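You operate a simulated robot arm through the tools that you are given. There is no shell and no other tool.

Carry out the task below with a simulated two-armed robot. There is one attempt and no reset: what you move stays moved.

## Task
Grease a patch on the cream column's rod, then test it for sink.
Fine: it lies in the test stand; white brush from the grey grease pot, brush back; crank the load to within 50 N of the card, read the sink and wind the load off. Set down upright: white grease brush. A coat counts when it lies all over at full strength: go over it till it gets no stronger.

The check looks at the end state, three seconds after you hand in, the way a careful person would. Anything else that was tipped, shoved, dropped, spilled or broken makes it a failure.

## Robot
Two 7-joint arms with two-finger grippers on one trunk that stands fixed in place. Base frame: the origin is at the foot of the trunk, x ahead of it, y to its left, z up; the work surface is at about z = 800. Units: mm, rad, N and s.
The left shoulder is at [41, 174, 1228], the right one opposite. With the tool pointing down near the work surface each hand reaches from about 100 to 820 mm from the base axis, measured 20 degrees to its own side. Payload 2.94 kg a hand.
The TCP of each hand is the grasp point between the finger pads, 30 mm short of the fingertips. In the tool frame z runs along the fingers and y along their closing line. The gripper opens to 138 mm. The gripper's body begins 109 mm behind the TCP.
Orientation is told as [roll, pitch, yaw] about the base's x, y, z axes, in that order, counted from this pose: with the fingers straight down and closing along the base's y, the tool's x points along the base's -x, its y along +y and its z along -z.

## Interface
- The arms move only by the tool drive_tool. It takes "left_deltas", "right_deltas" or both (then of equal length, played together; a hand with none holds still); each is a list of rows, each a list of 7 numbers: the shift along the tool's x, y, z in units of 400 mm (1.0 is 400 mm), then the turn, a rotation vector about the tool's x, y, z in units of 180 degrees (1.0 is 180 degrees), then the finger opening in mm, from 0 to 138. In form: [[x, y, z, rx, ry, rz, grip], ...]. A call has 1 to 20 rows; each row is the pose to reach, as a shift and turn from the pose commanded when the call began, along the tool's axes at that moment. A call with a number of a shift or a turn outside -1 to 1 is refused whole. Rows are played at 5 a second. More than 50 mm and 0.15 rad between two rows, or a gripper value outside its range, and nothing of the call is played. Where a pose cannot be reached the arm comes as near as it can. A force on the tool above 40 N (or 10 N above the force at the start of the call, whichever is more), or a blocked arm, ends the call early, and 0.2 s more pass. Each finger halts on what it meets, pressing with about 23 N; the grip force reading is that of the motor and also rises with nothing between the fingers. The clock runs only during rows and for 0.2 s after the last one: add rows that repeat a pose to give the fingers time. The reply holds the time, the measured pose of the TCP, the force on the tool along the base axes, the opening and the grip force, in the units named above and with some noise, with the torque about the TCP (base axes, N m) and any sound that the robot's microphone picked up.
- Cameras (640 x 400 px; columns grow to the right, rows downward): "scene" is now at [93.1, -33.7, 1701.6]; the picture's right is [-0.46, -0.89, -0.00], its down [-0.59, 0.31, -0.74] and it looks along [0.66, -0.34, -0.67] (base axes); focal length 351 px, centre (320, 200). "left" rides on the left gripper at [71, -19, -146] in its tool frame; the picture's right is [0.26, 0.97, 0.00], its down [-0.85, 0.23, -0.48] and it looks along [-0.46, 0.12, 0.88] (tool axes); focal length 280 px, centre (320, 200). "right" rides on the right gripper at [71, 19, -146] in its tool frame; the picture's right is [-0.26, 0.96, 0.00], its down [-0.85, -0.23, -0.48] and it looks along [-0.46, -0.12, 0.88] (tool axes); focal length 280 px, centre (320, 200). There is no depth. A picture from a camera that has moved, and an enlarged one, comes with that camera's place and axes in the base frame and with its lens. The place of the scene camera against the robot may be out by one fixed shift of up to 25 mm in any direction.
- camera(camera): a new picture of that camera. No time passes.
- move_column(by): slides the trunk up (or, below 0, down) by that many mm; the arms and the scene camera ride with it, the base frame stays. It gives what a move gives, with no picture.
- pan_tilt(pan, tilt): turns the head with the scene camera to pan (to the left, within 2.094 rad either way) and tilt (down, from -0.506 to 1.204), counted from straight ahead of the robot. It gives what a move gives.
- close_up(camera, box): a new picture of the part [left, top, right, bottom] of that camera's present view, enlarged. No time passes.
- finish_job(): hands the job in; it is judged then, once.

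Places have to be worked out from the pictures, the camera data and where the tool is seen. Open the grippers and draw the arms clear of the work before you hand the job in, unless the task says otherwise.

The tools are called after "Call:" as name(argument=value, ...) on one line, values as JSON. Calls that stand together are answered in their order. drive_tool: Moves the arms, as the interface text tells. Its arguments: {"type":"object","properties":{"left_deltas":{"type":"array","items":{"type":"array","items":{"type":"number"}}},"right_deltas":{"type":"array","items":{"type":"array","items":{"type":"number"}}}},"required":[]} The other tools are called the same way: move_column (by) slides the trunk up or down; pan_tilt (pan, tilt) turns the head that bears the scene camera; camera (camera) takes a picture; close_up (camera, box) takes an enlarged picture of a part of a camera's view; finish_job () hands the job in.

At the start:

```text
time: 0.0
left_ee_pos: [594.0, -102.5, 1337.1]
left_tcp_rot: [0.001, -0.001, 0.003]
left_contact_force: [0.5, -0.8, 0.5]
left_ft_torque: [0.0, 0.0, 0.01]
left_gripper_width: 137.8
left_gripper_force: 0.0
right_ee_pos: [320.7, -395.8, 1238.1]
right_tcp_rot: [-0.001, 0.0, 0.002]
right_contact_force: [0.4, 0.4, -0.7]
right_ft_torque: [0.02, 0.03, 0.02]
right_gripper_width: 138.0
right_gripper_force: 0.0
trunk travel left (down, up): [-400.0, 334.0]
head pan, tilt: [-0.476, 0.73]
```

scene: 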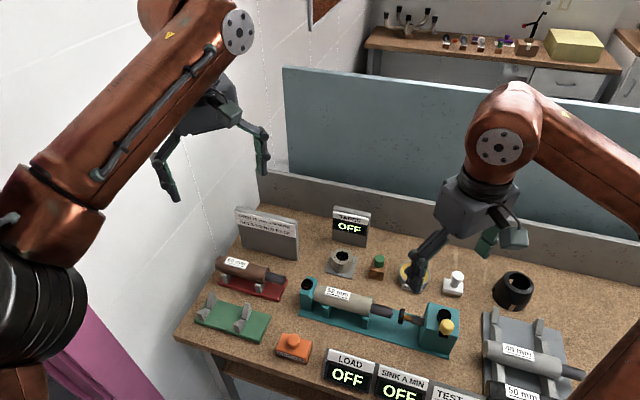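
right: 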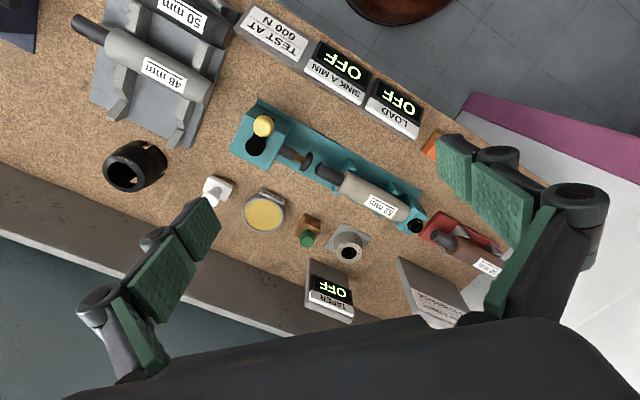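
left: 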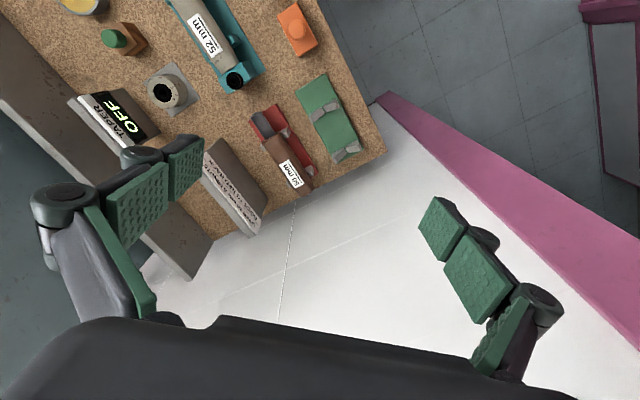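

I'll look closely at the scene before moving anything.

Call:
close_up(camera="scene", box=[180, 190, 400, 330])

Call:
close_up(camera="scene", box=[290, 240, 600, 400])

Call:
close_up(camera="right", box=[180, 0, 520, 320])

Call:
close_up(camera="left", box=[40, 0, 400, 240])

```text
2.86 times, centred on (290, 260) of scene
camera zoom: at [93.1, -33.7, 1701.6], right [-0.46, -0.89, 0.0], down [-0.59, 0.31, -0.74], along [0.66, -0.34, -0.67], focal length 1004 px, centre (406, 29)
```

zoom: 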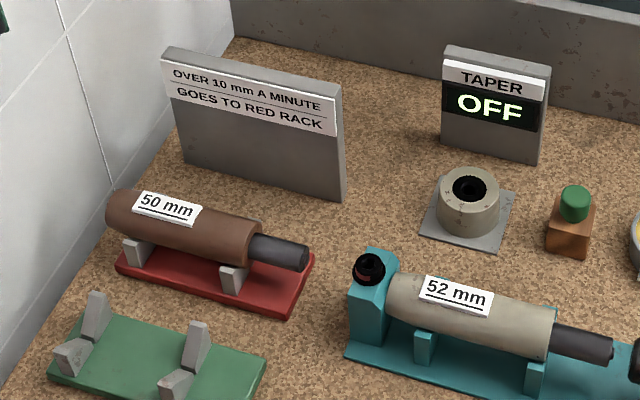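

```text
2.06 times, centred on (445, 320) of scene
camera zoom: at [93.1, -33.7, 1701.6], right [-0.46, -0.89, 0.0], down [-0.59, 0.31, -0.74], along [0.66, -0.34, -0.67], focal length 725 px, centre (62, -48)
```

zoom: 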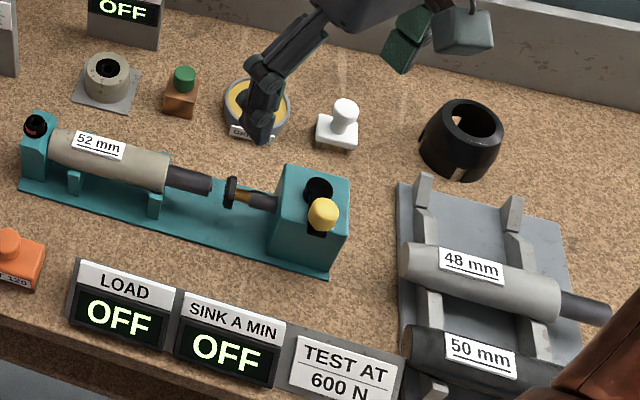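

```text
1.25 times, centred on (350, 160) of right
camera zoom: at [249.4, -379.1, 1385.9], right [0.26, 0.97, 0.0], down [0.85, -0.23, 0.48], along [0.46, -0.12, -0.88], focal length 350 px, centre (282, 250)
```

zoom: 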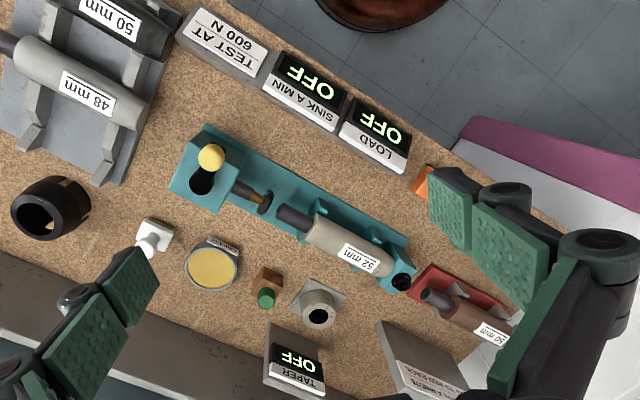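

```text
1.67 times, centred on (220, 120) of left
camera zoom: at [523.5, -121.2, 1481.7], right [-0.26, 0.96, 0.0], down [0.85, 0.23, 0.48], along [0.46, 0.13, -0.88], focal length 467 px, centre (487, 333)
```

zoom: 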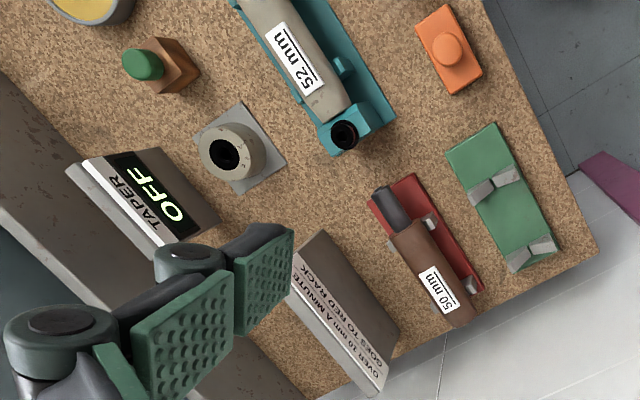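

The stand runs diagonally across the table to my right. I'll lower the right hand to get a nearer camera view of the stand, brush and pot.

Call:
drive_tool(right_deltas=[[-0.025, 0.02, 0.085, 0, 0, 0, 138], [-0.05, 0.04, 0.17, 0, 0, 0, 138], [-0.075, 0.06, 0.25, 0, 0, 0, 138], [-0.1, 0.08, 0.335, 0, 0, 0, 138]])

Call:
camera(camera="right")

Call:
camera(camera="scene")

```text
time: 1.0
left_ee_pos: [596.0, -102.4, 1334.4]
left_tcp_rot: [0.001, 0.002, 0.0]
left_contact_force: [0.0, -1.0, 0.4]
left_ft_torque: [0.0, 0.02, 0.01]
left_gripper_width: 138.0
left_gripper_force: 0.0
right_ee_pos: [363.1, -366.5, 1102.8]
right_tcp_rot: [0.0, 0.0, 0.0]
right_contact_force: [0.2, -0.7, -0.3]
right_ft_torque: [0.02, 0.04, 0.03]
right_gripper_width: 137.7
right_gripper_force: 0.1
trunk travel left (down, up): [-400.0, 334.0]
head pan, tilt: [-0.476, 0.73]
```

```text
taken
camera right: at [290.5, -347.9, 1250.8], right [0.26, 0.97, 0.0], down [0.85, -0.23, 0.48], along [0.46, -0.12, -0.88], focal length 280 px, centre (320, 200)
```

right: 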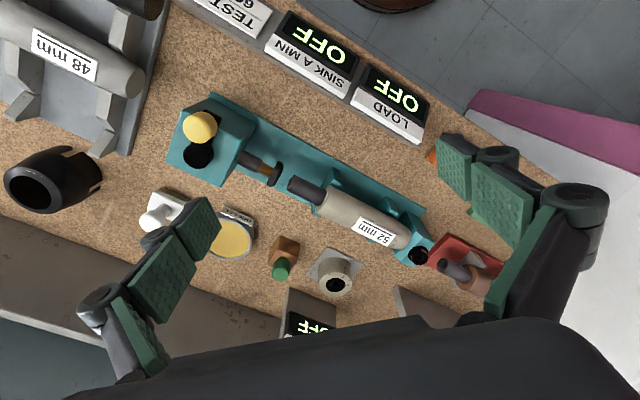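

```text
taken
camera scene: at [94.5, -34.8, 1701.4], right [-0.46, -0.89, 0.0], down [-0.59, 0.31, -0.74], along [0.66, -0.34, -0.67], focal length 351 px, centre (320, 200)
```

scene: 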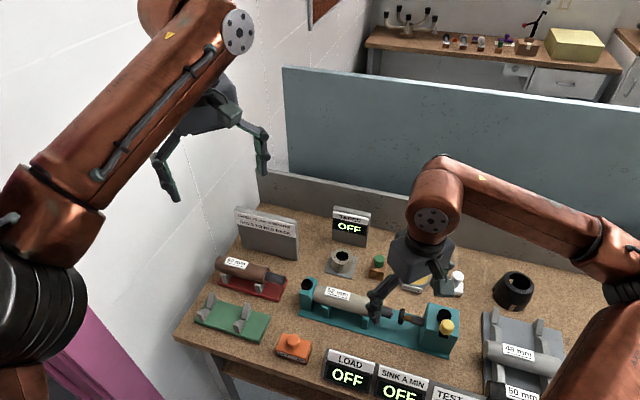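

Now close-ups of the stand, crank and brush from here.

Call:
close_up(camera="right", box=[130, 80, 290, 270])

Call:
close_up(camera="right", box=[230, 120, 450, 310])

Call:
close_up(camera="scene", box=[260, 320, 500, 400])

```text
2.11 times, centred on (210, 175) of right
camera zoom: at [290.5, -347.9, 1250.8], right [0.26, 0.97, 0.0], down [0.85, -0.23, 0.48], along [0.46, -0.12, -0.88], focal length 590 px, centre (552, 253)
```

zoom: 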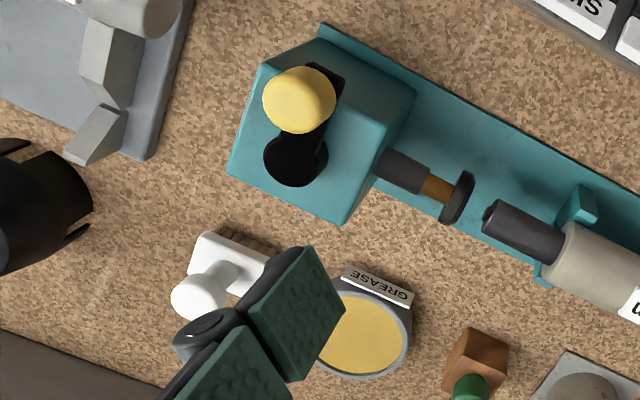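

```text
2.11 times, centred on (340, 215) of right
camera zoom: at [290.5, -347.9, 1250.8], right [0.26, 0.97, 0.0], down [0.85, -0.23, 0.48], along [0.46, -0.12, -0.88], focal length 590 px, centre (278, 168)
```

zoom: 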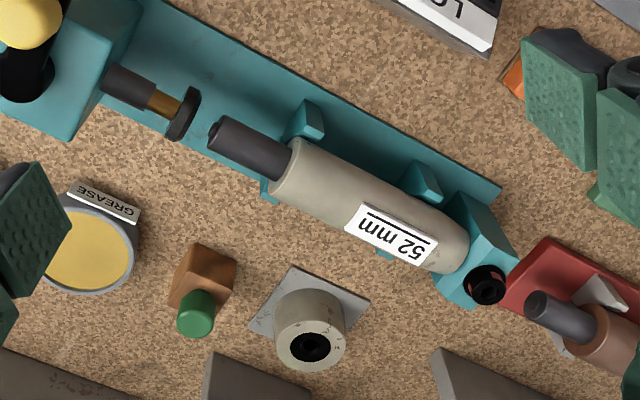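

```text
2.67 times, centred on (380, 360) of scene
camera zoom: at [94.5, -34.8, 1701.4], right [-0.46, -0.89, 0.0], down [-0.59, 0.31, -0.74], along [0.66, -0.34, -0.67], focal length 937 px, centre (160, -227)
```

zoom: 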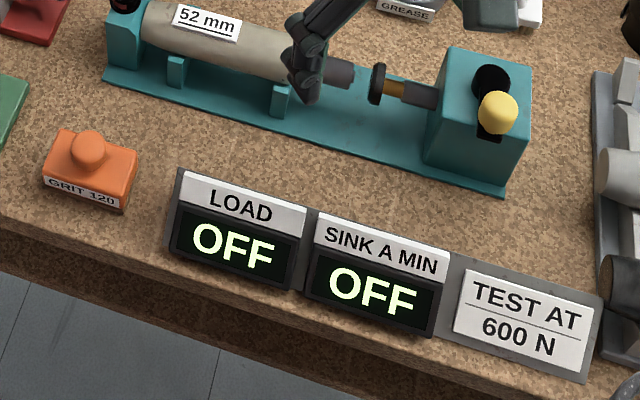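

I'll shift the right hand out toward the crank/brush side for a second viewpoint to fix heights.

Call:
drive_tool(right_deltas=[[0.028, -0.12, 0.03, 0, 0, 0, 138], [0.056, -0.24, 0.06, 0, 0, 0, 138], [0.084, -0.36, 0.09, 0, 0, 0, 138], [0.112, -0.48, 0.12, 0, 0, 0, 138], [0.112, -0.511, 0.122, 0, 0, 0, 138]])

Call:
camera(camera="right")

Call:
close_up(camera="scene", box=[290, 230, 490, 360])

```text
refused: row 1 steps farther than a row can; nothing moved
```

```text
taken
camera right: at [290.5, -347.9, 1250.8], right [0.26, 0.97, 0.0], down [0.85, -0.23, 0.48], along [0.46, -0.12, -0.88], focal length 280 px, centre (320, 200)
```

right: 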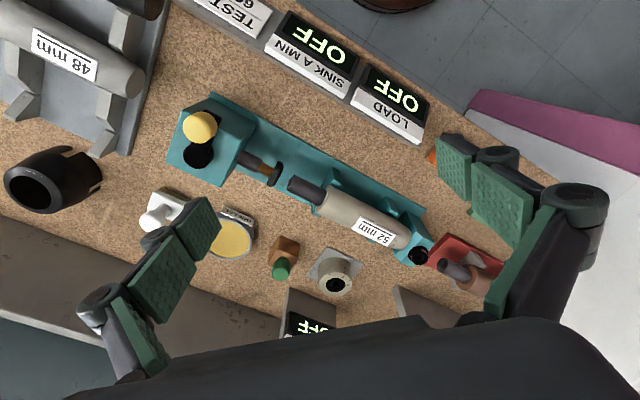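

```text
3.08 times, centred on (390, 295) of scene
camera zoom: at [94.5, -34.8, 1701.4], right [-0.46, -0.89, 0.0], down [-0.59, 0.31, -0.74], along [0.66, -0.34, -0.67], focal length 1081 px, centre (105, -92)
```

zoom: 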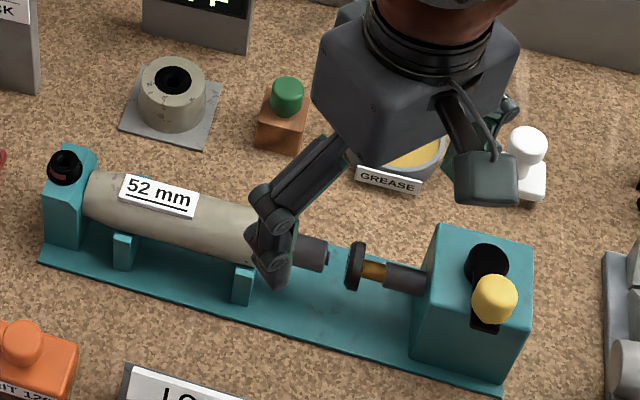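

The step was slightly too large; I repeat it with finer rows.

Call:
drive_tool(right_deltas=[[0.02, -0.085, 0.02, 0, 0, 0, 138], [0.04, -0.17, 0.04, 0, 0, 0, 138], [0.06, -0.255, 0.06, 0, 0, 0, 138], [0.08, -0.34, 0.08, 0, 0, 0, 138], [0.1, -0.425, 0.1, 0, 0, 0, 138], [0.112, -0.511, 0.12, 0, 0, 0, 138]])

Call:
camera(camera="right")

Call:
close_up(camera="scene", box=[290, 230, 490, 360])

```text
time: 2.4
left_ee_pos: [595.0, -102.2, 1336.3]
left_tcp_rot: [-0.001, 0.0, 0.0]
left_contact_force: [-0.2, 0.4, 0.0]
left_ft_torque: [-0.04, 0.02, 0.02]
left_gripper_width: 137.9
left_gripper_force: 0.0
right_ee_pos: [319.9, -544.3, 1061.9]
right_tcp_rot: [0.001, 0.0, -0.001]
right_contact_force: [-0.1, -0.3, -0.1]
right_ft_torque: [-0.03, 0.01, -0.01]
right_gripper_width: 138.1
right_gripper_force: 0.2
right hand out of reach, approached as far as the arm can: row 6
trunk travel left (down, up): [-400.0, 334.0]
head pan, tilt: [-0.476, 0.73]
```

```text
taken
camera right: at [247.2, -526.3, 1209.2], right [0.26, 0.97, 0.0], down [0.85, -0.23, 0.48], along [0.46, -0.12, -0.88], focal length 280 px, centre (320, 200)
```

right: 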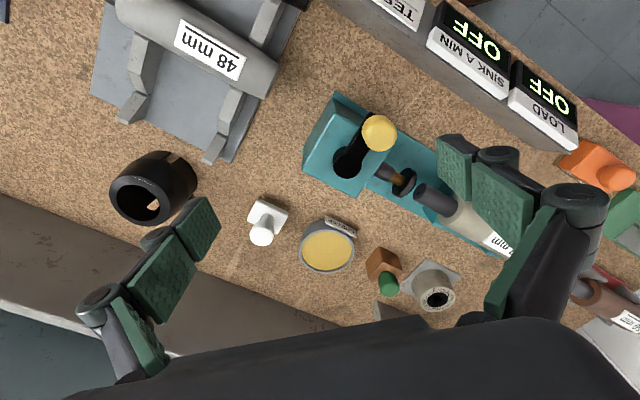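

```text
3.08 times, centred on (390, 295) of scene
camera zoom: at [93.4, -32.9, 1701.6], right [-0.46, -0.89, 0.0], down [-0.59, 0.31, -0.74], along [0.66, -0.34, -0.67], focal length 1081 px, centre (105, -92)
```

zoom: 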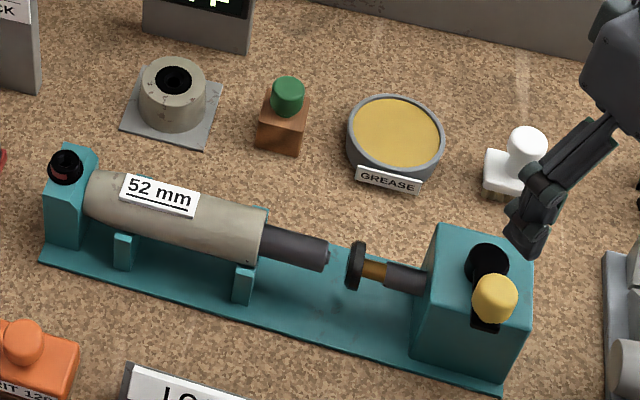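

I'll zoom on this view to triangulate the brush, pot, knob and rod.

Call:
close_up(camera="right", box=[220, 80, 380, 280])

Call:
close_up(camera="right", box=[300, 80, 480, 240])

```text
2.00 times, centred on (300, 180) of right
camera zoom: at [247.2, -526.3, 1209.2], right [0.26, 0.97, 0.0], down [0.85, -0.23, 0.48], along [0.46, -0.12, -0.88], focal length 561 px, centre (360, 240)
```

zoom: 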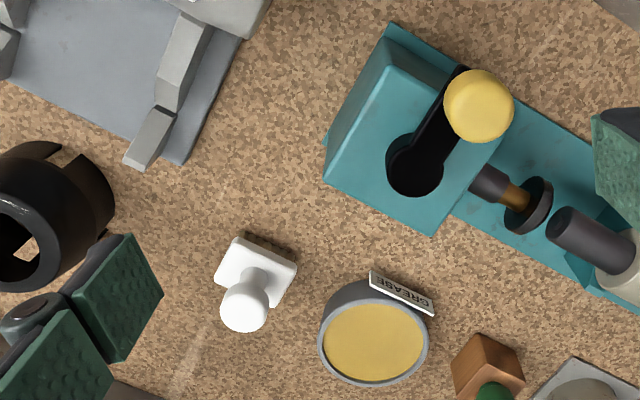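

```text
2.50 times, centred on (390, 160) of right
camera zoom: at [247.2, -526.3, 1209.2], right [0.26, 0.97, 0.0], down [0.85, -0.23, 0.48], along [0.46, -0.12, -0.88], focal length 701 px, centre (145, 300)
```

zoom: 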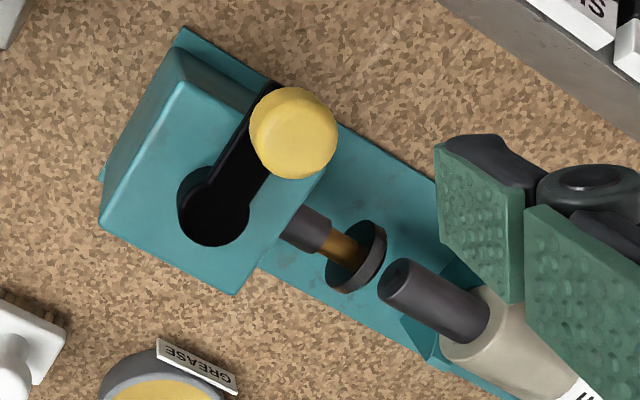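

Readings so far: hub ≈ (365,−526,913), yellow knob top ≈ (329,−490,949), rod from ≈ (455,−438) to (492,−393) at z≈860. I zoom on the stand's other end to identify the black/red part and on the brush and pot.

Call:
close_up(camera="scene", box=[295, 268, 335, 300])

Call:
close_up(camera="scene", box=[390, 250, 470, 310])

Call:
close_up(camera="scene", box=[360, 295, 440, 345])

Call:
close_up(camera="left", box=[160, 0, 280, 100])

```text
12.50 times, centred on (315, 284) of scene
camera zoom: at [93.4, -32.9, 1701.6], right [-0.46, -0.89, 0.0], down [-0.59, 0.31, -0.74], along [0.66, -0.34, -0.67], focal length 4391 px, centre (382, -850)
```

zoom: 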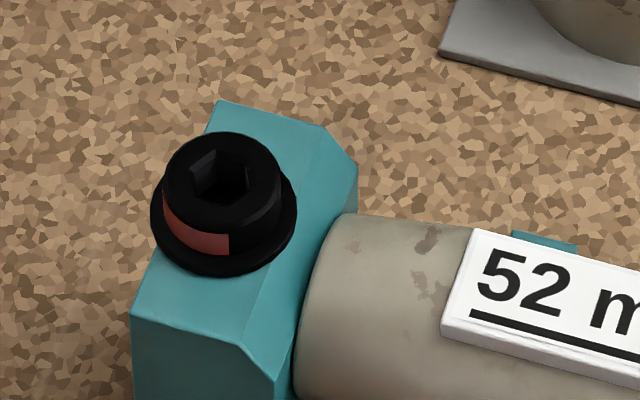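

```text
6.67 times, centred on (430, 280) of scene
camera zoom: at [93.4, -32.9, 1701.6], right [-0.46, -0.89, 0.0], down [-0.59, 0.31, -0.74], along [0.66, -0.34, -0.67], focal length 2342 px, centre (-413, -333)
```

zoom: 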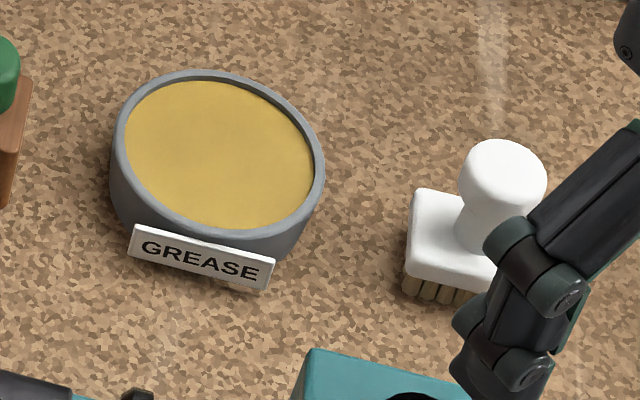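

```text
8.00 times, centred on (400, 320) of scene
camera zoom: at [93.4, -32.9, 1701.6], right [-0.46, -0.89, 0.0], down [-0.59, 0.31, -0.74], along [0.66, -0.34, -0.67], focal length 2810 px, centre (-320, -760)
```

zoom: 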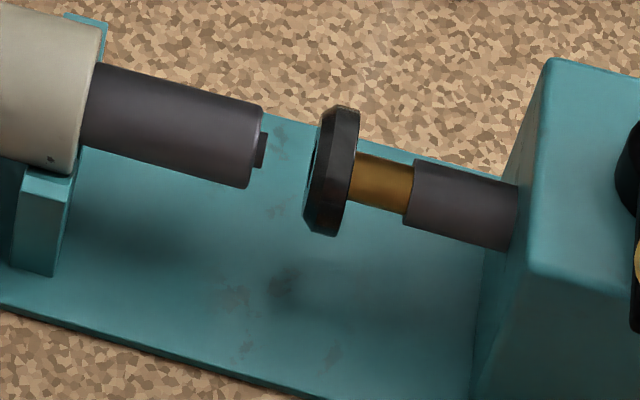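

```text
4.00 times, centred on (220, 50) of left
camera zoom: at [523.8, -120.6, 1481.7], right [-0.26, 0.96, 0.0], down [0.85, 0.23, 0.48], along [0.46, 0.13, -0.88], focal length 1122 px, centre (720, 800)
```

zoom: 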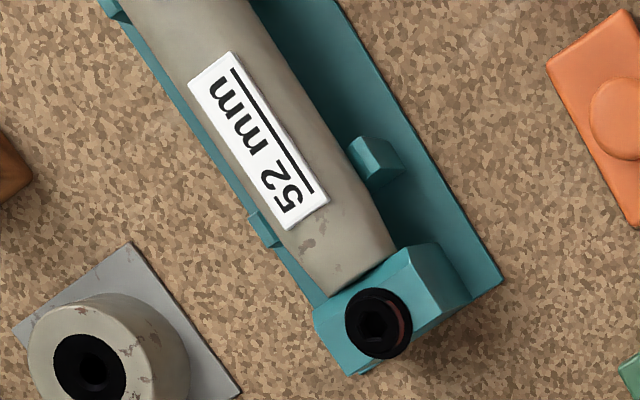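

Brush knob ≈ (455,−668,868), pot ≈ (541,−593,~828). I go over the brush with the hand yawed −45° so its fingers close along the stand's axis.

Call:
drive_tool(right_deltas=[[-0.058, -0.042, 0.02, 0, 0, 0.042, 100], [-0.116, -0.083, 0.04, 0, 0, 0.083, 100], [-0.174, -0.125, 0.06, 0, 0, 0.125, 100], [-0.232, -0.167, 0.08, 0, 0, 0.167, 100], [-0.29, -0.208, 0.1, 0, 0, 0.208, 100], [-0.3475, -0.25, 0.12, 0, 0, 0.25, 100], [-0.3475, -0.25, 0.12, 0, 0, 0.25, 100]])

Call:
camera(camera="right")

Call:
camera(camera="scene")

```text
time: 4.0
left_ee_pos: [593.9, -102.1, 1336.0]
left_tcp_rot: [-0.001, 0.0, 0.001]
left_contact_force: [-0.3, 0.2, -0.1]
left_ft_torque: [-0.05, -0.02, 0.03]
left_gripper_width: 138.1
left_gripper_force: 0.0
right_ee_pos: [459.4, -646.9, 1013.4]
right_tcp_rot: [-0.001, -0.001, -0.788]
right_contact_force: [-0.5, -0.3, -0.3]
right_ft_torque: [-0.01, -0.05, -0.02]
right_gripper_width: 100.2
right_gripper_force: 0.1
trunk travel left (down, up): [-400.0, 334.0]
head pan, tilt: [-0.476, 0.73]
```

```text
taken
camera right: at [422.1, -584.0, 1159.9], right [0.87, 0.5, 0.0], down [0.44, -0.76, 0.48], along [0.24, -0.41, -0.88], focal length 280 px, centre (320, 200)
```

right: 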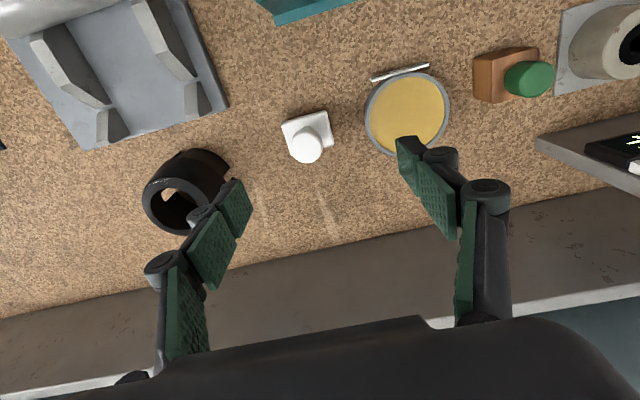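

```text
taken
camera scene: at [92.2, -33.5, 1701.7], right [-0.46, -0.89, 0.0], down [-0.59, 0.31, -0.75], along [0.66, -0.34, -0.67], focal length 351 px, centre (320, 200)
```

scene: 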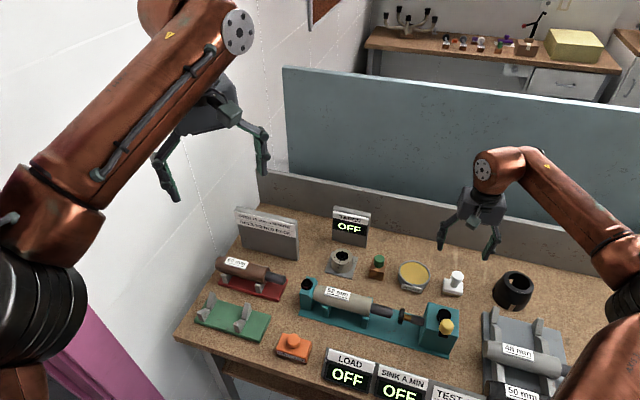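

Reached above the brush. I zoom on it and the pot from here to refine their places.

Call:
close_up(camera="right", box=[260, 50, 480, 180])

```text
2.91 times, centred on (370, 115) of right
camera zoom: at [422.1, -584.0, 1159.9], right [0.87, 0.5, 0.0], down [0.44, -0.76, 0.48], along [0.24, -0.41, -0.88], focal length 816 px, centre (174, 447)
```

zoom: 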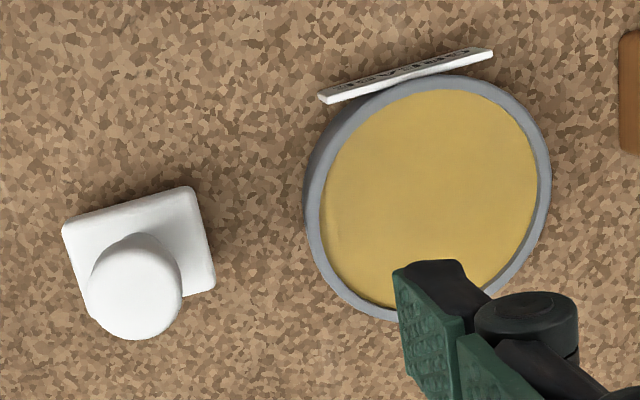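

Brush vertical ≈ (456,−670); pot centre ≈ (542,−592), rim z≈831. I move down to just above the brush knob and check.

Call:
drive_tool(right_deltas=[[-0.035, -0.0467, 0.03, 0, 0, 0, 70], [-0.035, -0.0467, 0.14, 0, 0, 0, 70], [-0.035, -0.0467, 0.24, 0, 0, 0, 70], [-0.035, -0.0467, 0.28, 0, 0, 0, 70], [-0.035, -0.0467, 0.28, 0, 0, 0, 70]])

Call:
camera(camera="right")

Call:
close_up(camera="scene", box=[390, 190, 530, 310])

```text
time: 5.2
left_ee_pos: [595.3, -102.7, 1335.8]
left_tcp_rot: [-0.001, 0.002, -0.001]
left_contact_force: [-0.3, 0.1, -0.1]
left_ft_torque: [-0.01, -0.01, -0.01]
left_gripper_width: 138.0
left_gripper_force: 0.0
right_ee_pos: [461.8, -667.9, 898.4]
right_tcp_rot: [0.0, 0.001, -0.784]
right_contact_force: [0.9, 0.3, 0.1]
right_ft_torque: [0.03, -0.01, 0.01]
right_gripper_width: 70.2
right_gripper_force: 0.0
trunk travel left (down, up): [-400.0, 334.0]
head pan, tilt: [-0.476, 0.73]
```

```text
taken
camera right: at [423.3, -605.8, 1045.9], right [0.87, 0.5, 0.0], down [0.44, -0.76, 0.48], along [0.24, -0.41, -0.88], focal length 280 px, centre (320, 200)
```

right: 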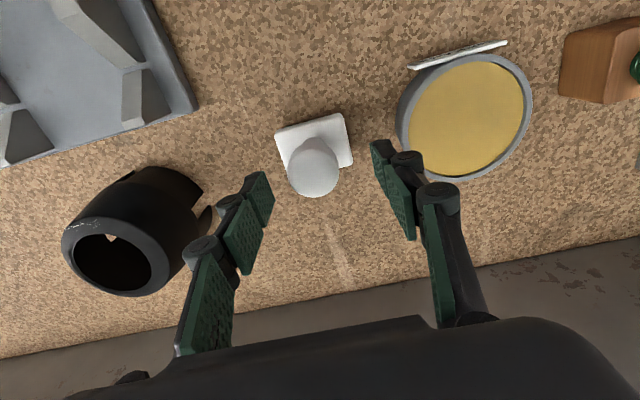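

```text
3.33 times, centred on (460, 250) of scene
camera zoom: at [93.2, -34.0, 1701.6], right [-0.46, -0.89, 0.0], down [-0.59, 0.31, -0.74], along [0.66, -0.34, -0.67], focal length 1171 px, centre (-147, 33)
```

zoom: 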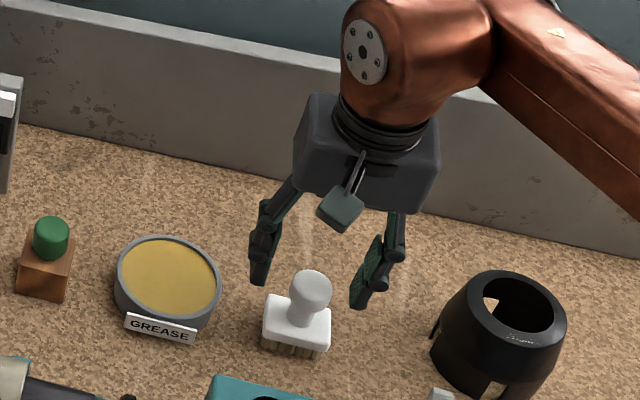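

The knob sits about 5 mm off along the closing line; I correct, descend to z≈860 and close gently on the knob.

Call:
drive_tool(right_deltas=[[0.005, -0.0125, 0.03, 0, 0, 0, 70], [0.005, -0.0125, 0.065, 0, 0, 0, 70], [0.005, -0.0125, 0.1, 0, 0, 0, 70], [0.005, -0.0125, 0.1, 0, 0, 0, 60], [0.005, -0.0125, 0.1, 0, 0, 0, 45], [0.005, -0.0125, 0.1, 0, 0, 0, 30], [0.005, -0.0125, 0.1, 0, 0, 0, 25], [0.005, -0.0125, 0.1, 0, 0, 0, 25], [0.005, -0.0125, 0.1, 0, 0, 0, 25]])

Call:
camera(camera="right")

Call:
close_up(camera="scene", box=[390, 210, 510, 310])

```text
time: 7.2
left_ee_pos: [594.6, -101.0, 1336.6]
left_tcp_rot: [0.0, 0.001, 0.002]
left_contact_force: [0.7, -0.1, -0.4]
left_ft_torque: [0.01, 0.05, -0.03]
left_gripper_width: 137.9
left_gripper_force: 0.1
right_ee_pos: [455.7, -669.2, 860.2]
right_tcp_rot: [0.0, -0.003, -0.785]
right_contact_force: [4.9, -0.1, 16.9]
right_ft_torque: [-0.06, -0.02, 0.01]
right_gripper_width: 31.7
right_gripper_force: 22.4
trunk travel left (down, up): [-400.0, 334.0]
head pan, tilt: [-0.476, 0.73]
```

```text
taken
camera right: at [417.1, -606.9, 1008.0], right [0.87, 0.5, 0.0], down [0.44, -0.76, 0.48], along [0.24, -0.41, -0.88], focal length 280 px, centre (320, 200)
```

right: 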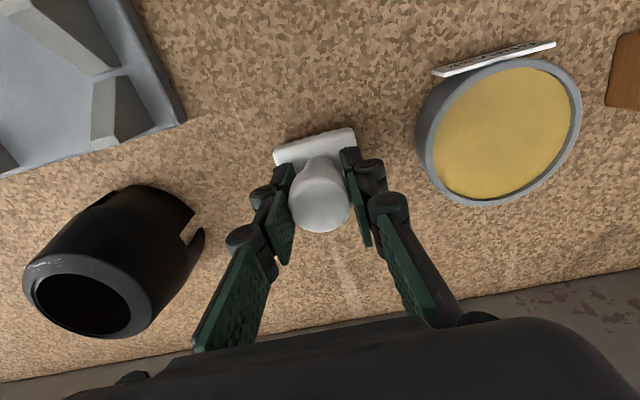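

```text
4.00 times, centred on (450, 260) of scene
camera zoom: at [92.3, -31.8, 1701.8], right [-0.46, -0.89, 0.0], down [-0.59, 0.3, -0.75], along [0.66, -0.34, -0.67], focal length 1405 px, centre (-200, -40)
```

zoom: 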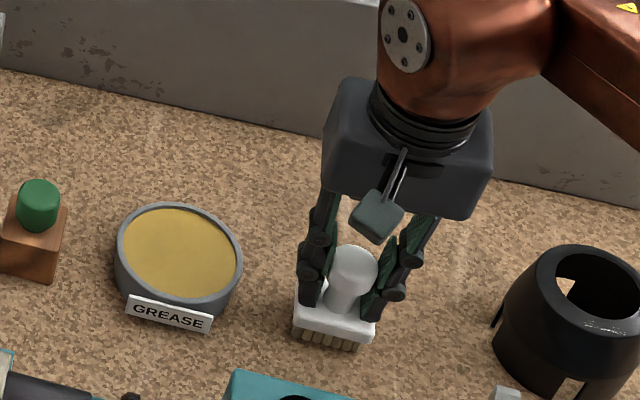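

Gripped at 31.7 mm. I lift the brush straight up 80 mm and check it hangs upright.

Call:
drive_tool(right_deltas=[[0, 0, -0.03, 0, 0, 0, 25], [0, 0, -0.1, 0, 0, 0, 25], [0, 0, -0.2, 0, 0, 0, 25], [0, 0, -0.2, 0, 0, 0, 25]])

Call:
camera(camera="right")

Call:
close_up(camera="scene", box=[390, 190, 510, 290])

```text
time: 8.2
left_ee_pos: [595.5, -103.9, 1336.5]
left_tcp_rot: [0.001, 0.002, -0.001]
left_contact_force: [0.1, 0.3, -0.2]
left_ft_torque: [0.03, 0.03, -0.01]
left_gripper_width: 138.1
left_gripper_force: 0.0
right_ee_pos: [452.6, -670.2, 941.2]
right_tcp_rot: [0.0, 0.001, -0.786]
right_contact_force: [-0.5, -0.1, -1.0]
right_ft_torque: [0.0, -0.01, -0.02]
right_gripper_width: 31.7
right_gripper_force: 23.1
trunk travel left (down, up): [-400.0, 334.0]
head pan, tilt: [-0.476, 0.73]
```

```text
taken
camera right: at [415.3, -608.3, 1088.3], right [0.87, 0.5, 0.0], down [0.44, -0.76, 0.47], along [0.24, -0.41, -0.88], focal length 280 px, centre (320, 200)
```

right: 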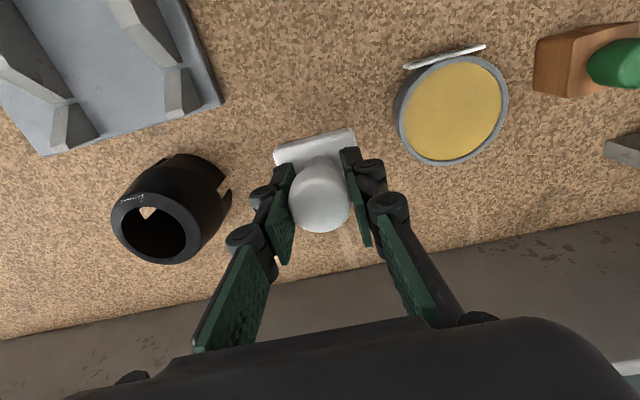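

```text
4.00 times, centred on (450, 240) of scene
camera zoom: at [93.8, -35.1, 1701.5], right [-0.46, -0.89, 0.0], down [-0.59, 0.31, -0.74], along [0.66, -0.34, -0.67], focal length 1405 px, centre (-200, 40)
```

zoom: 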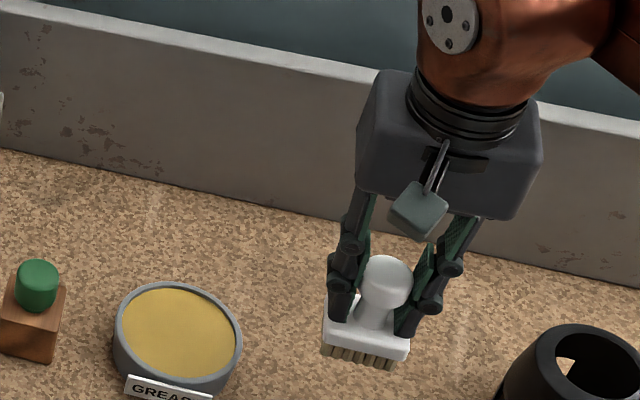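

Brush is held upright, bristles ≈60 mm below TCP. I carry it over to above the pot centre and check alignment.

Call:
drive_tool(right_deltas=[[-0.004, 0.08, 0, 0, 0, 0, 25], [-0.008, 0.16, 0, 0, 0, 0, 25], [-0.012, 0.24, 0, 0, 0, 0, 25], [-0.016, 0.295, 0, 0, 0, 0, 25], [-0.016, 0.295, 0.0, 0, 0, 0, 25]])

Call:
camera(camera="right")

Call:
close_up(camera="scene", box=[350, 190, 470, 310])

```text
time: 9.4
left_ee_pos: [594.3, -102.5, 1336.4]
left_tcp_rot: [0.002, -0.001, -0.001]
left_contact_force: [-0.2, -0.6, 0.2]
left_ft_torque: [0.0, -0.05, 0.02]
left_gripper_width: 138.0
left_gripper_force: 0.0
right_ee_pos: [540.4, -589.8, 943.4]
right_tcp_rot: [0.0, 0.003, -0.787]
right_contact_force: [-0.2, 0.2, -0.6]
right_ft_torque: [-0.03, -0.02, -0.03]
right_gripper_width: 31.7
right_gripper_force: 22.4
trunk travel left (down, up): [-400.0, 334.0]
head pan, tilt: [-0.476, 0.73]
```

```text
taken
camera right: at [502.8, -527.3, 1090.6], right [0.87, 0.5, 0.0], down [0.44, -0.76, 0.47], along [0.24, -0.41, -0.88], focal length 280 px, centre (320, 200)
```

right: 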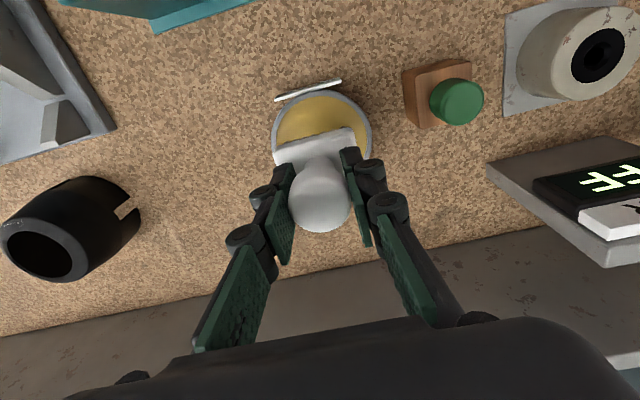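

```text
3.33 times, centred on (410, 250) of scene
camera zoom: at [92.9, -34.4, 1701.6], right [-0.46, -0.89, 0.0], down [-0.59, 0.31, -0.74], along [0.66, -0.34, -0.67], focal length 1171 px, centre (20, 33)
```

zoom: 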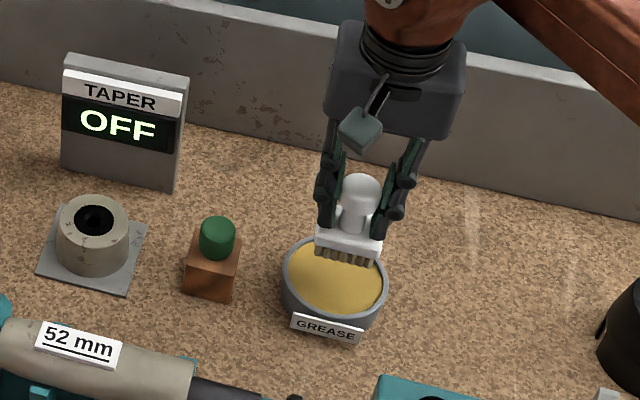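

Alignment over the pot centre looks within ~2 mm. I lower the bristles slowly into the grease.

Call:
drive_tool(right_deltas=[[0, 0, 0.05, 0, 0, 0, 25], [0, 0, 0.1, 0, 0, 0, 25], [0, 0, 0.135, 0, 0, 0, 25], [0, 0, 0.15, 0, 0, 0, 25], [0, 0, 0.16, 0, 0, 0, 25], [0, 0, 0.16, 0, 0, 0, 25]])

Call:
close_up(camera="scene", box=[370, 230, 450, 310])

```text
time: 10.5
left_ee_pos: [593.3, -102.6, 1335.5]
left_tcp_rot: [0.001, 0.0, 0.002]
left_contact_force: [1.3, -0.2, -0.8]
left_ft_torque: [0.08, 0.03, 0.03]
left_gripper_width: 138.0
left_gripper_force: 0.0
right_ee_pos: [542.3, -591.1, 892.1]
right_tcp_rot: [0.01, -0.008, -0.788]
right_contact_force: [-9.7, 5.3, 23.3]
right_ft_torque: [0.09, 1.01, -0.21]
right_gripper_width: 31.9
right_gripper_force: 22.8
trunk travel left (down, up): [-400.0, 334.0]
head pan, tilt: [-0.476, 0.73]
stopped in row 5 (right hand): the force on the tool passed its limit at 46 N (the readings are from after the stop); the commanded pose is now the measured one
```

```text
5.00 times, centred on (410, 270) of scene
camera zoom: at [91.7, -32.4, 1701.8], right [-0.46, -0.89, 0.0], down [-0.59, 0.31, -0.75], along [0.66, -0.34, -0.67], focal length 1756 px, centre (-130, -150)
```

zoom: 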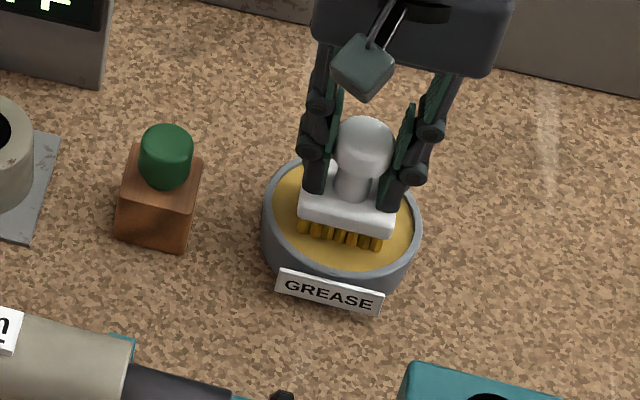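

The bristles show yellow, so grease is loaded. I lift straight up and check the pot hasn't moved.

Call:
drive_tool(right_deltas=[[0, 0, -0.02, 0, 0, 0, 25], [0, 0, -0.06, 0, 0, 0, 25], [0, 0, -0.15, 0, 0, 0, 25], [0, 0, -0.15, 0, 0, 0, 25]])

Call:
close_up(camera="scene", box=[370, 210, 470, 310])

Call:
camera(camera="right")

```text
time: 11.5
left_ee_pos: [596.0, -104.1, 1335.5]
left_tcp_rot: [0.001, 0.002, 0.0]
left_contact_force: [0.3, -1.0, -0.4]
left_ft_torque: [0.02, 0.02, 0.01]
left_gripper_width: 138.1
left_gripper_force: 0.0
right_ee_pos: [542.6, -593.7, 945.1]
right_tcp_rot: [0.006, -0.005, -0.787]
right_contact_force: [-0.8, 0.0, -1.3]
right_ft_torque: [-0.01, -0.02, 0.02]
right_gripper_width: 31.9
right_gripper_force: 22.9
trunk travel left (down, up): [-400.0, 334.0]
head pan, tilt: [-0.476, 0.73]
```

```text
4.00 times, centred on (420, 260) of scene
camera zoom: at [94.2, -35.3, 1701.4], right [-0.46, -0.89, 0.0], down [-0.59, 0.31, -0.74], along [0.66, -0.34, -0.67], focal length 1405 px, centre (-80, -40)
```

zoom: 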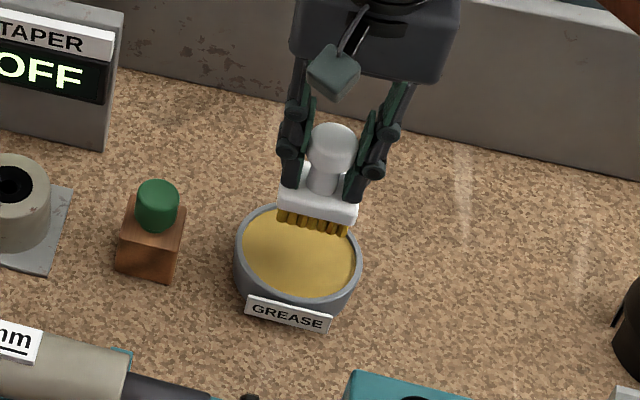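

```text
taken
camera right: at [503.4, -531.4, 1091.9], right [0.87, 0.5, 0.01], down [0.43, -0.76, 0.48], along [0.24, -0.41, -0.88], focal length 280 px, centre (320, 200)
```

right: 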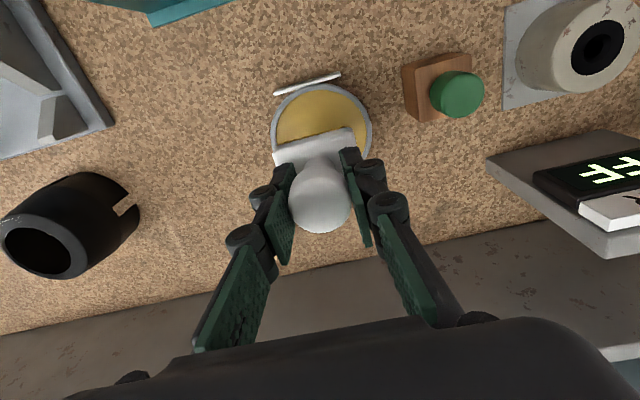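

Pot is undisturbed and the brush is loaded. I raise and carry the brush to above the rod (≈(470,−420)), high enough to clear the column.

Call:
drive_tool(right_deltas=[[0.0, 0.0, -0.1, 0, 0, 0, 25], [0.09, 0.036, -0.14, 0, 0, 0, 25], [0.18, 0.072, -0.14, 0, 0, 0, 25], [0.27, 0.108, -0.14, 0, 0, 0, 25], [0.36, 0.144, -0.14, 0, 0, 0, 25], [0.431, 0.18, -0.14, 0, 0, 0, 25], [0.431, 0.18, -0.14, 0, 0, 0, 25]])

Call:
camera(camera="right")

Call:
close_up(camera="scene", box=[300, 190, 480, 350])

```text
time: 13.1
left_ee_pos: [594.5, -103.2, 1336.3]
left_tcp_rot: [0.001, 0.0, -0.001]
left_contact_force: [-0.3, 0.3, 0.3]
left_ft_torque: [0.02, -0.02, 0.0]
left_gripper_width: 137.8
left_gripper_force: 0.0
right_ee_pos: [471.5, -420.8, 999.4]
right_tcp_rot: [0.007, -0.006, -0.786]
right_contact_force: [0.4, -0.3, -1.3]
right_ft_torque: [0.04, -0.02, -0.03]
right_gripper_width: 31.9
right_gripper_force: 22.8
trunk travel left (down, up): [-400.0, 334.0]
head pan, tilt: [-0.476, 0.73]
```

```text
taken
camera right: at [432.0, -358.7, 1145.2], right [0.87, 0.5, 0.01], down [0.43, -0.76, 0.48], along [0.24, -0.41, -0.88], focal length 280 px, centre (320, 200)
```

right: 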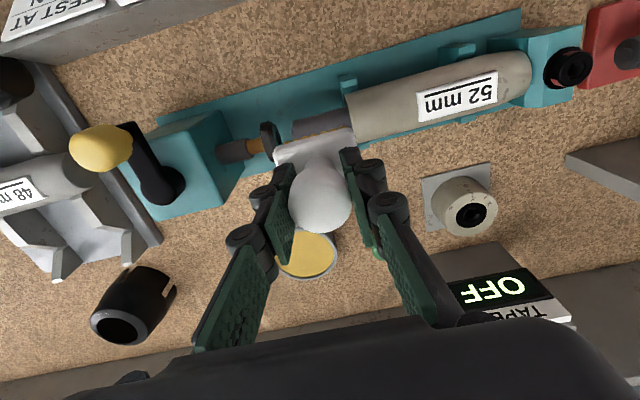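

```text
2.50 times, centred on (390, 270) of scene
camera zoom: at [93.0, -34.6, 1701.6], right [-0.46, -0.89, 0.0], down [-0.59, 0.31, -0.74], along [0.66, -0.34, -0.67], focal length 878 px, centre (145, 25)
```

zoom: 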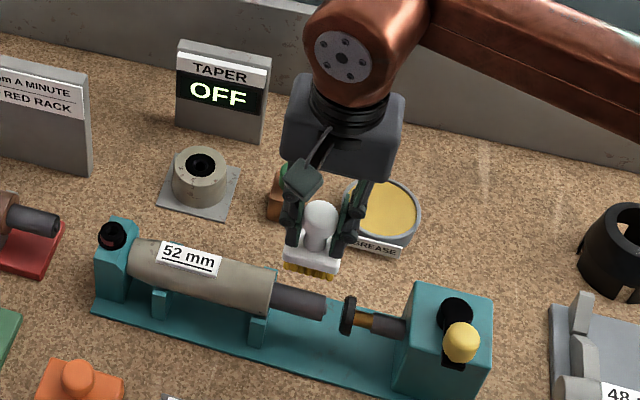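

I zoom on the rod beneath the brush to check alignment before lowering.

Call:
close_up(camera="right", box=[240, 70, 400, 190])

Call:
close_up(camera="scene", box=[350, 250, 450, 330])

```text
3.33 times, centred on (320, 130) of right
camera zoom: at [432.0, -358.7, 1145.2], right [0.87, 0.5, 0.01], down [0.43, -0.76, 0.48], along [0.24, -0.41, -0.88], focal length 935 px, centre (320, 433)
```

zoom: 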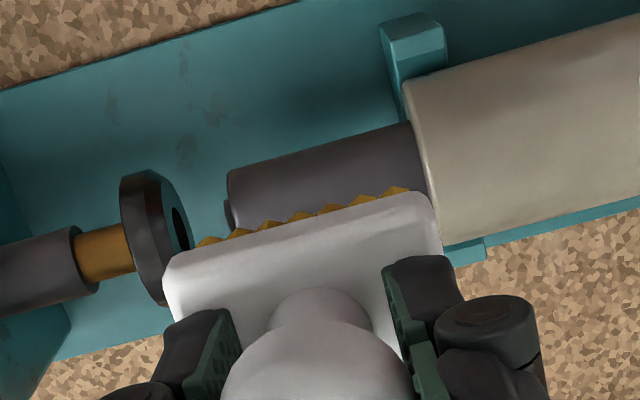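

```text
5.00 times, centred on (400, 290) of scene
camera zoom: at [93.0, -34.6, 1701.6], right [-0.46, -0.89, 0.0], down [-0.59, 0.31, -0.74], along [0.66, -0.34, -0.67], focal length 1756 px, centre (-80, -250)
```

zoom: 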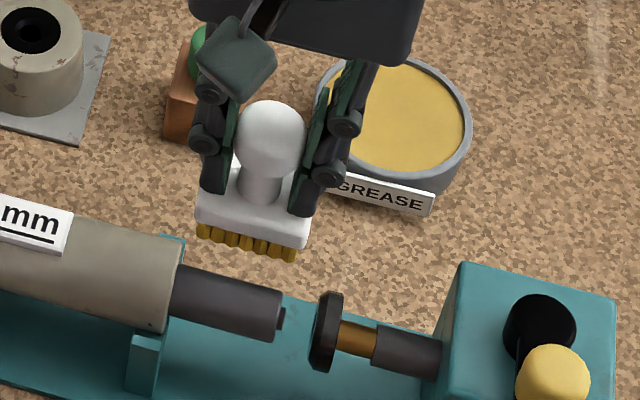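

Rod runs from d≈122 to 181 mm from the hub with axis z≈858, radius ≈13.5; brush is centred within 2 mm. I lower to a gentle touch on the rod's top.

Call:
drive_tool(right_deltas=[[0.004, 0.003, 0.08, 0, 0, 0, 25], [0.004, 0.003, 0.145, 0, 0, 0, 25], [0.004, 0.003, 0.16, 0, 0, 0, 25], [0.004, 0.003, 0.168, 0, 0, 0, 25], [0.004, 0.003, 0.174, 0, 0, 0, 25]])

Call:
close_up(camera="scene", box=[350, 250, 450, 330])

Call:
close_up(camera="right", box=[240, 70, 400, 190])

```text
time: 14.3
left_ee_pos: [592.3, -102.4, 1336.7]
left_tcp_rot: [0.0, 0.001, 0.001]
left_contact_force: [-0.2, 0.1, -0.3]
left_ft_torque: [-0.02, -0.01, 0.01]
left_gripper_width: 138.0
left_gripper_force: 0.1
right_ee_pos: [469.8, -419.5, 934.5]
right_tcp_rot: [0.006, -0.01, -0.789]
right_contact_force: [-1.7, -5.0, 15.1]
right_ft_torque: [-0.34, 0.18, 0.05]
right_gripper_width: 32.0
right_gripper_force: 22.5
trunk travel left (down, up): [-400.0, 334.0]
head pan, tilt: [-0.476, 0.73]
```

```text
5.00 times, centred on (400, 290) of scene
camera zoom: at [91.8, -33.2, 1701.9], right [-0.46, -0.89, 0.0], down [-0.59, 0.31, -0.75], along [0.66, -0.34, -0.67], focal length 1756 px, centre (-80, -250)
```

zoom: 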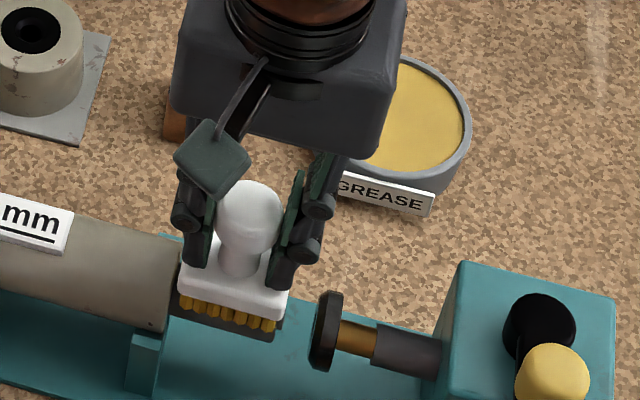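

```text
3.33 times, centred on (320, 130) of right
camera zoom: at [431.7, -355.5, 1079.9], right [0.87, 0.49, 0.01], down [0.43, -0.76, 0.48], along [0.25, -0.42, -0.88], focal length 935 px, centre (320, 433)
```

zoom: 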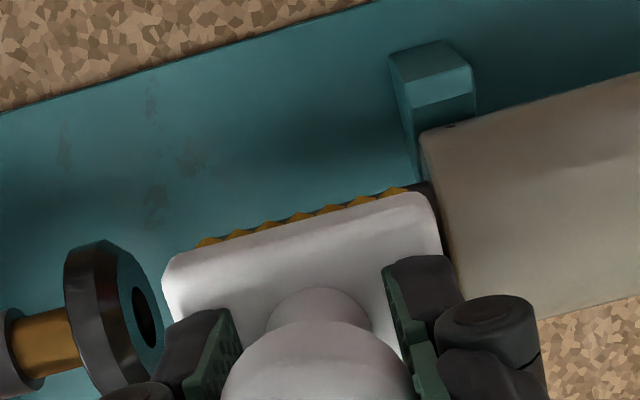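

Contact at 15 N. I make small strokes along the rod and a little across, then lift to see what the coat looks like.

Call:
drive_tool(right_deltas=[[0, -0.01, 0, 0, 0, 0, 25], [0, -0.02, 0, 0, 0, 0, 25], [0, -0.01, 0, 0, 0, 0, 25], [0, 0, 0, 0, 0, 0, 25], [0.01, -0.01, 0, 0, 0, 0, 25], [0, -0.02, 0, 0, 0, 0, 25], [-0.01, -0.01, 0, 0, 0, 0, 25], [0, 0, 0, 0, 0, 0, 25], [0, 0, -0.05, 0, 0, 0, 25], [-0.1, 0, -0.14, 0, 0, 0, 25], [-0.18, 0, -0.14, 0, 0, 0, 25], [-0.18, 0, -0.14, 0, 0, 0, 25]])

Call:
close_up(camera="scene", box=[350, 250, 450, 330])

Call:
camera(camera="right")

```text
refused: row 10 steps farther than a row can; nothing moved
```

```text
5.00 times, centred on (400, 290) of scene
camera zoom: at [91.8, -33.2, 1701.9], right [-0.46, -0.89, 0.0], down [-0.59, 0.31, -0.75], along [0.66, -0.34, -0.67], focal length 1756 px, centre (-80, -250)
```

zoom: 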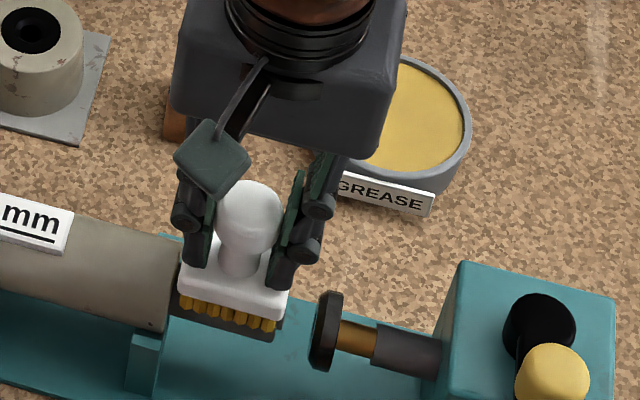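

```text
taken
camera right: at [431.7, -355.5, 1079.9], right [0.87, 0.49, 0.01], down [0.43, -0.76, 0.48], along [0.25, -0.42, -0.88], focal length 280 px, centre (320, 200)
```

right: 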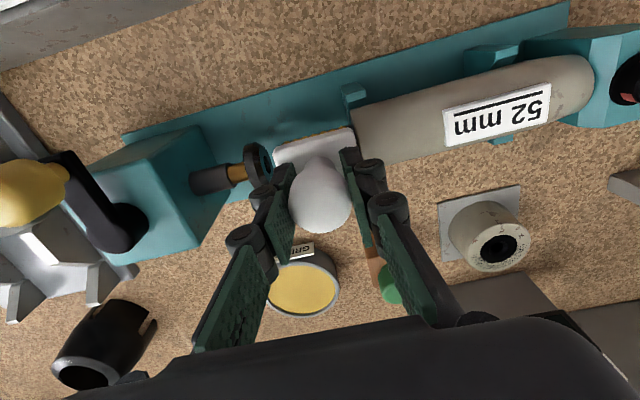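

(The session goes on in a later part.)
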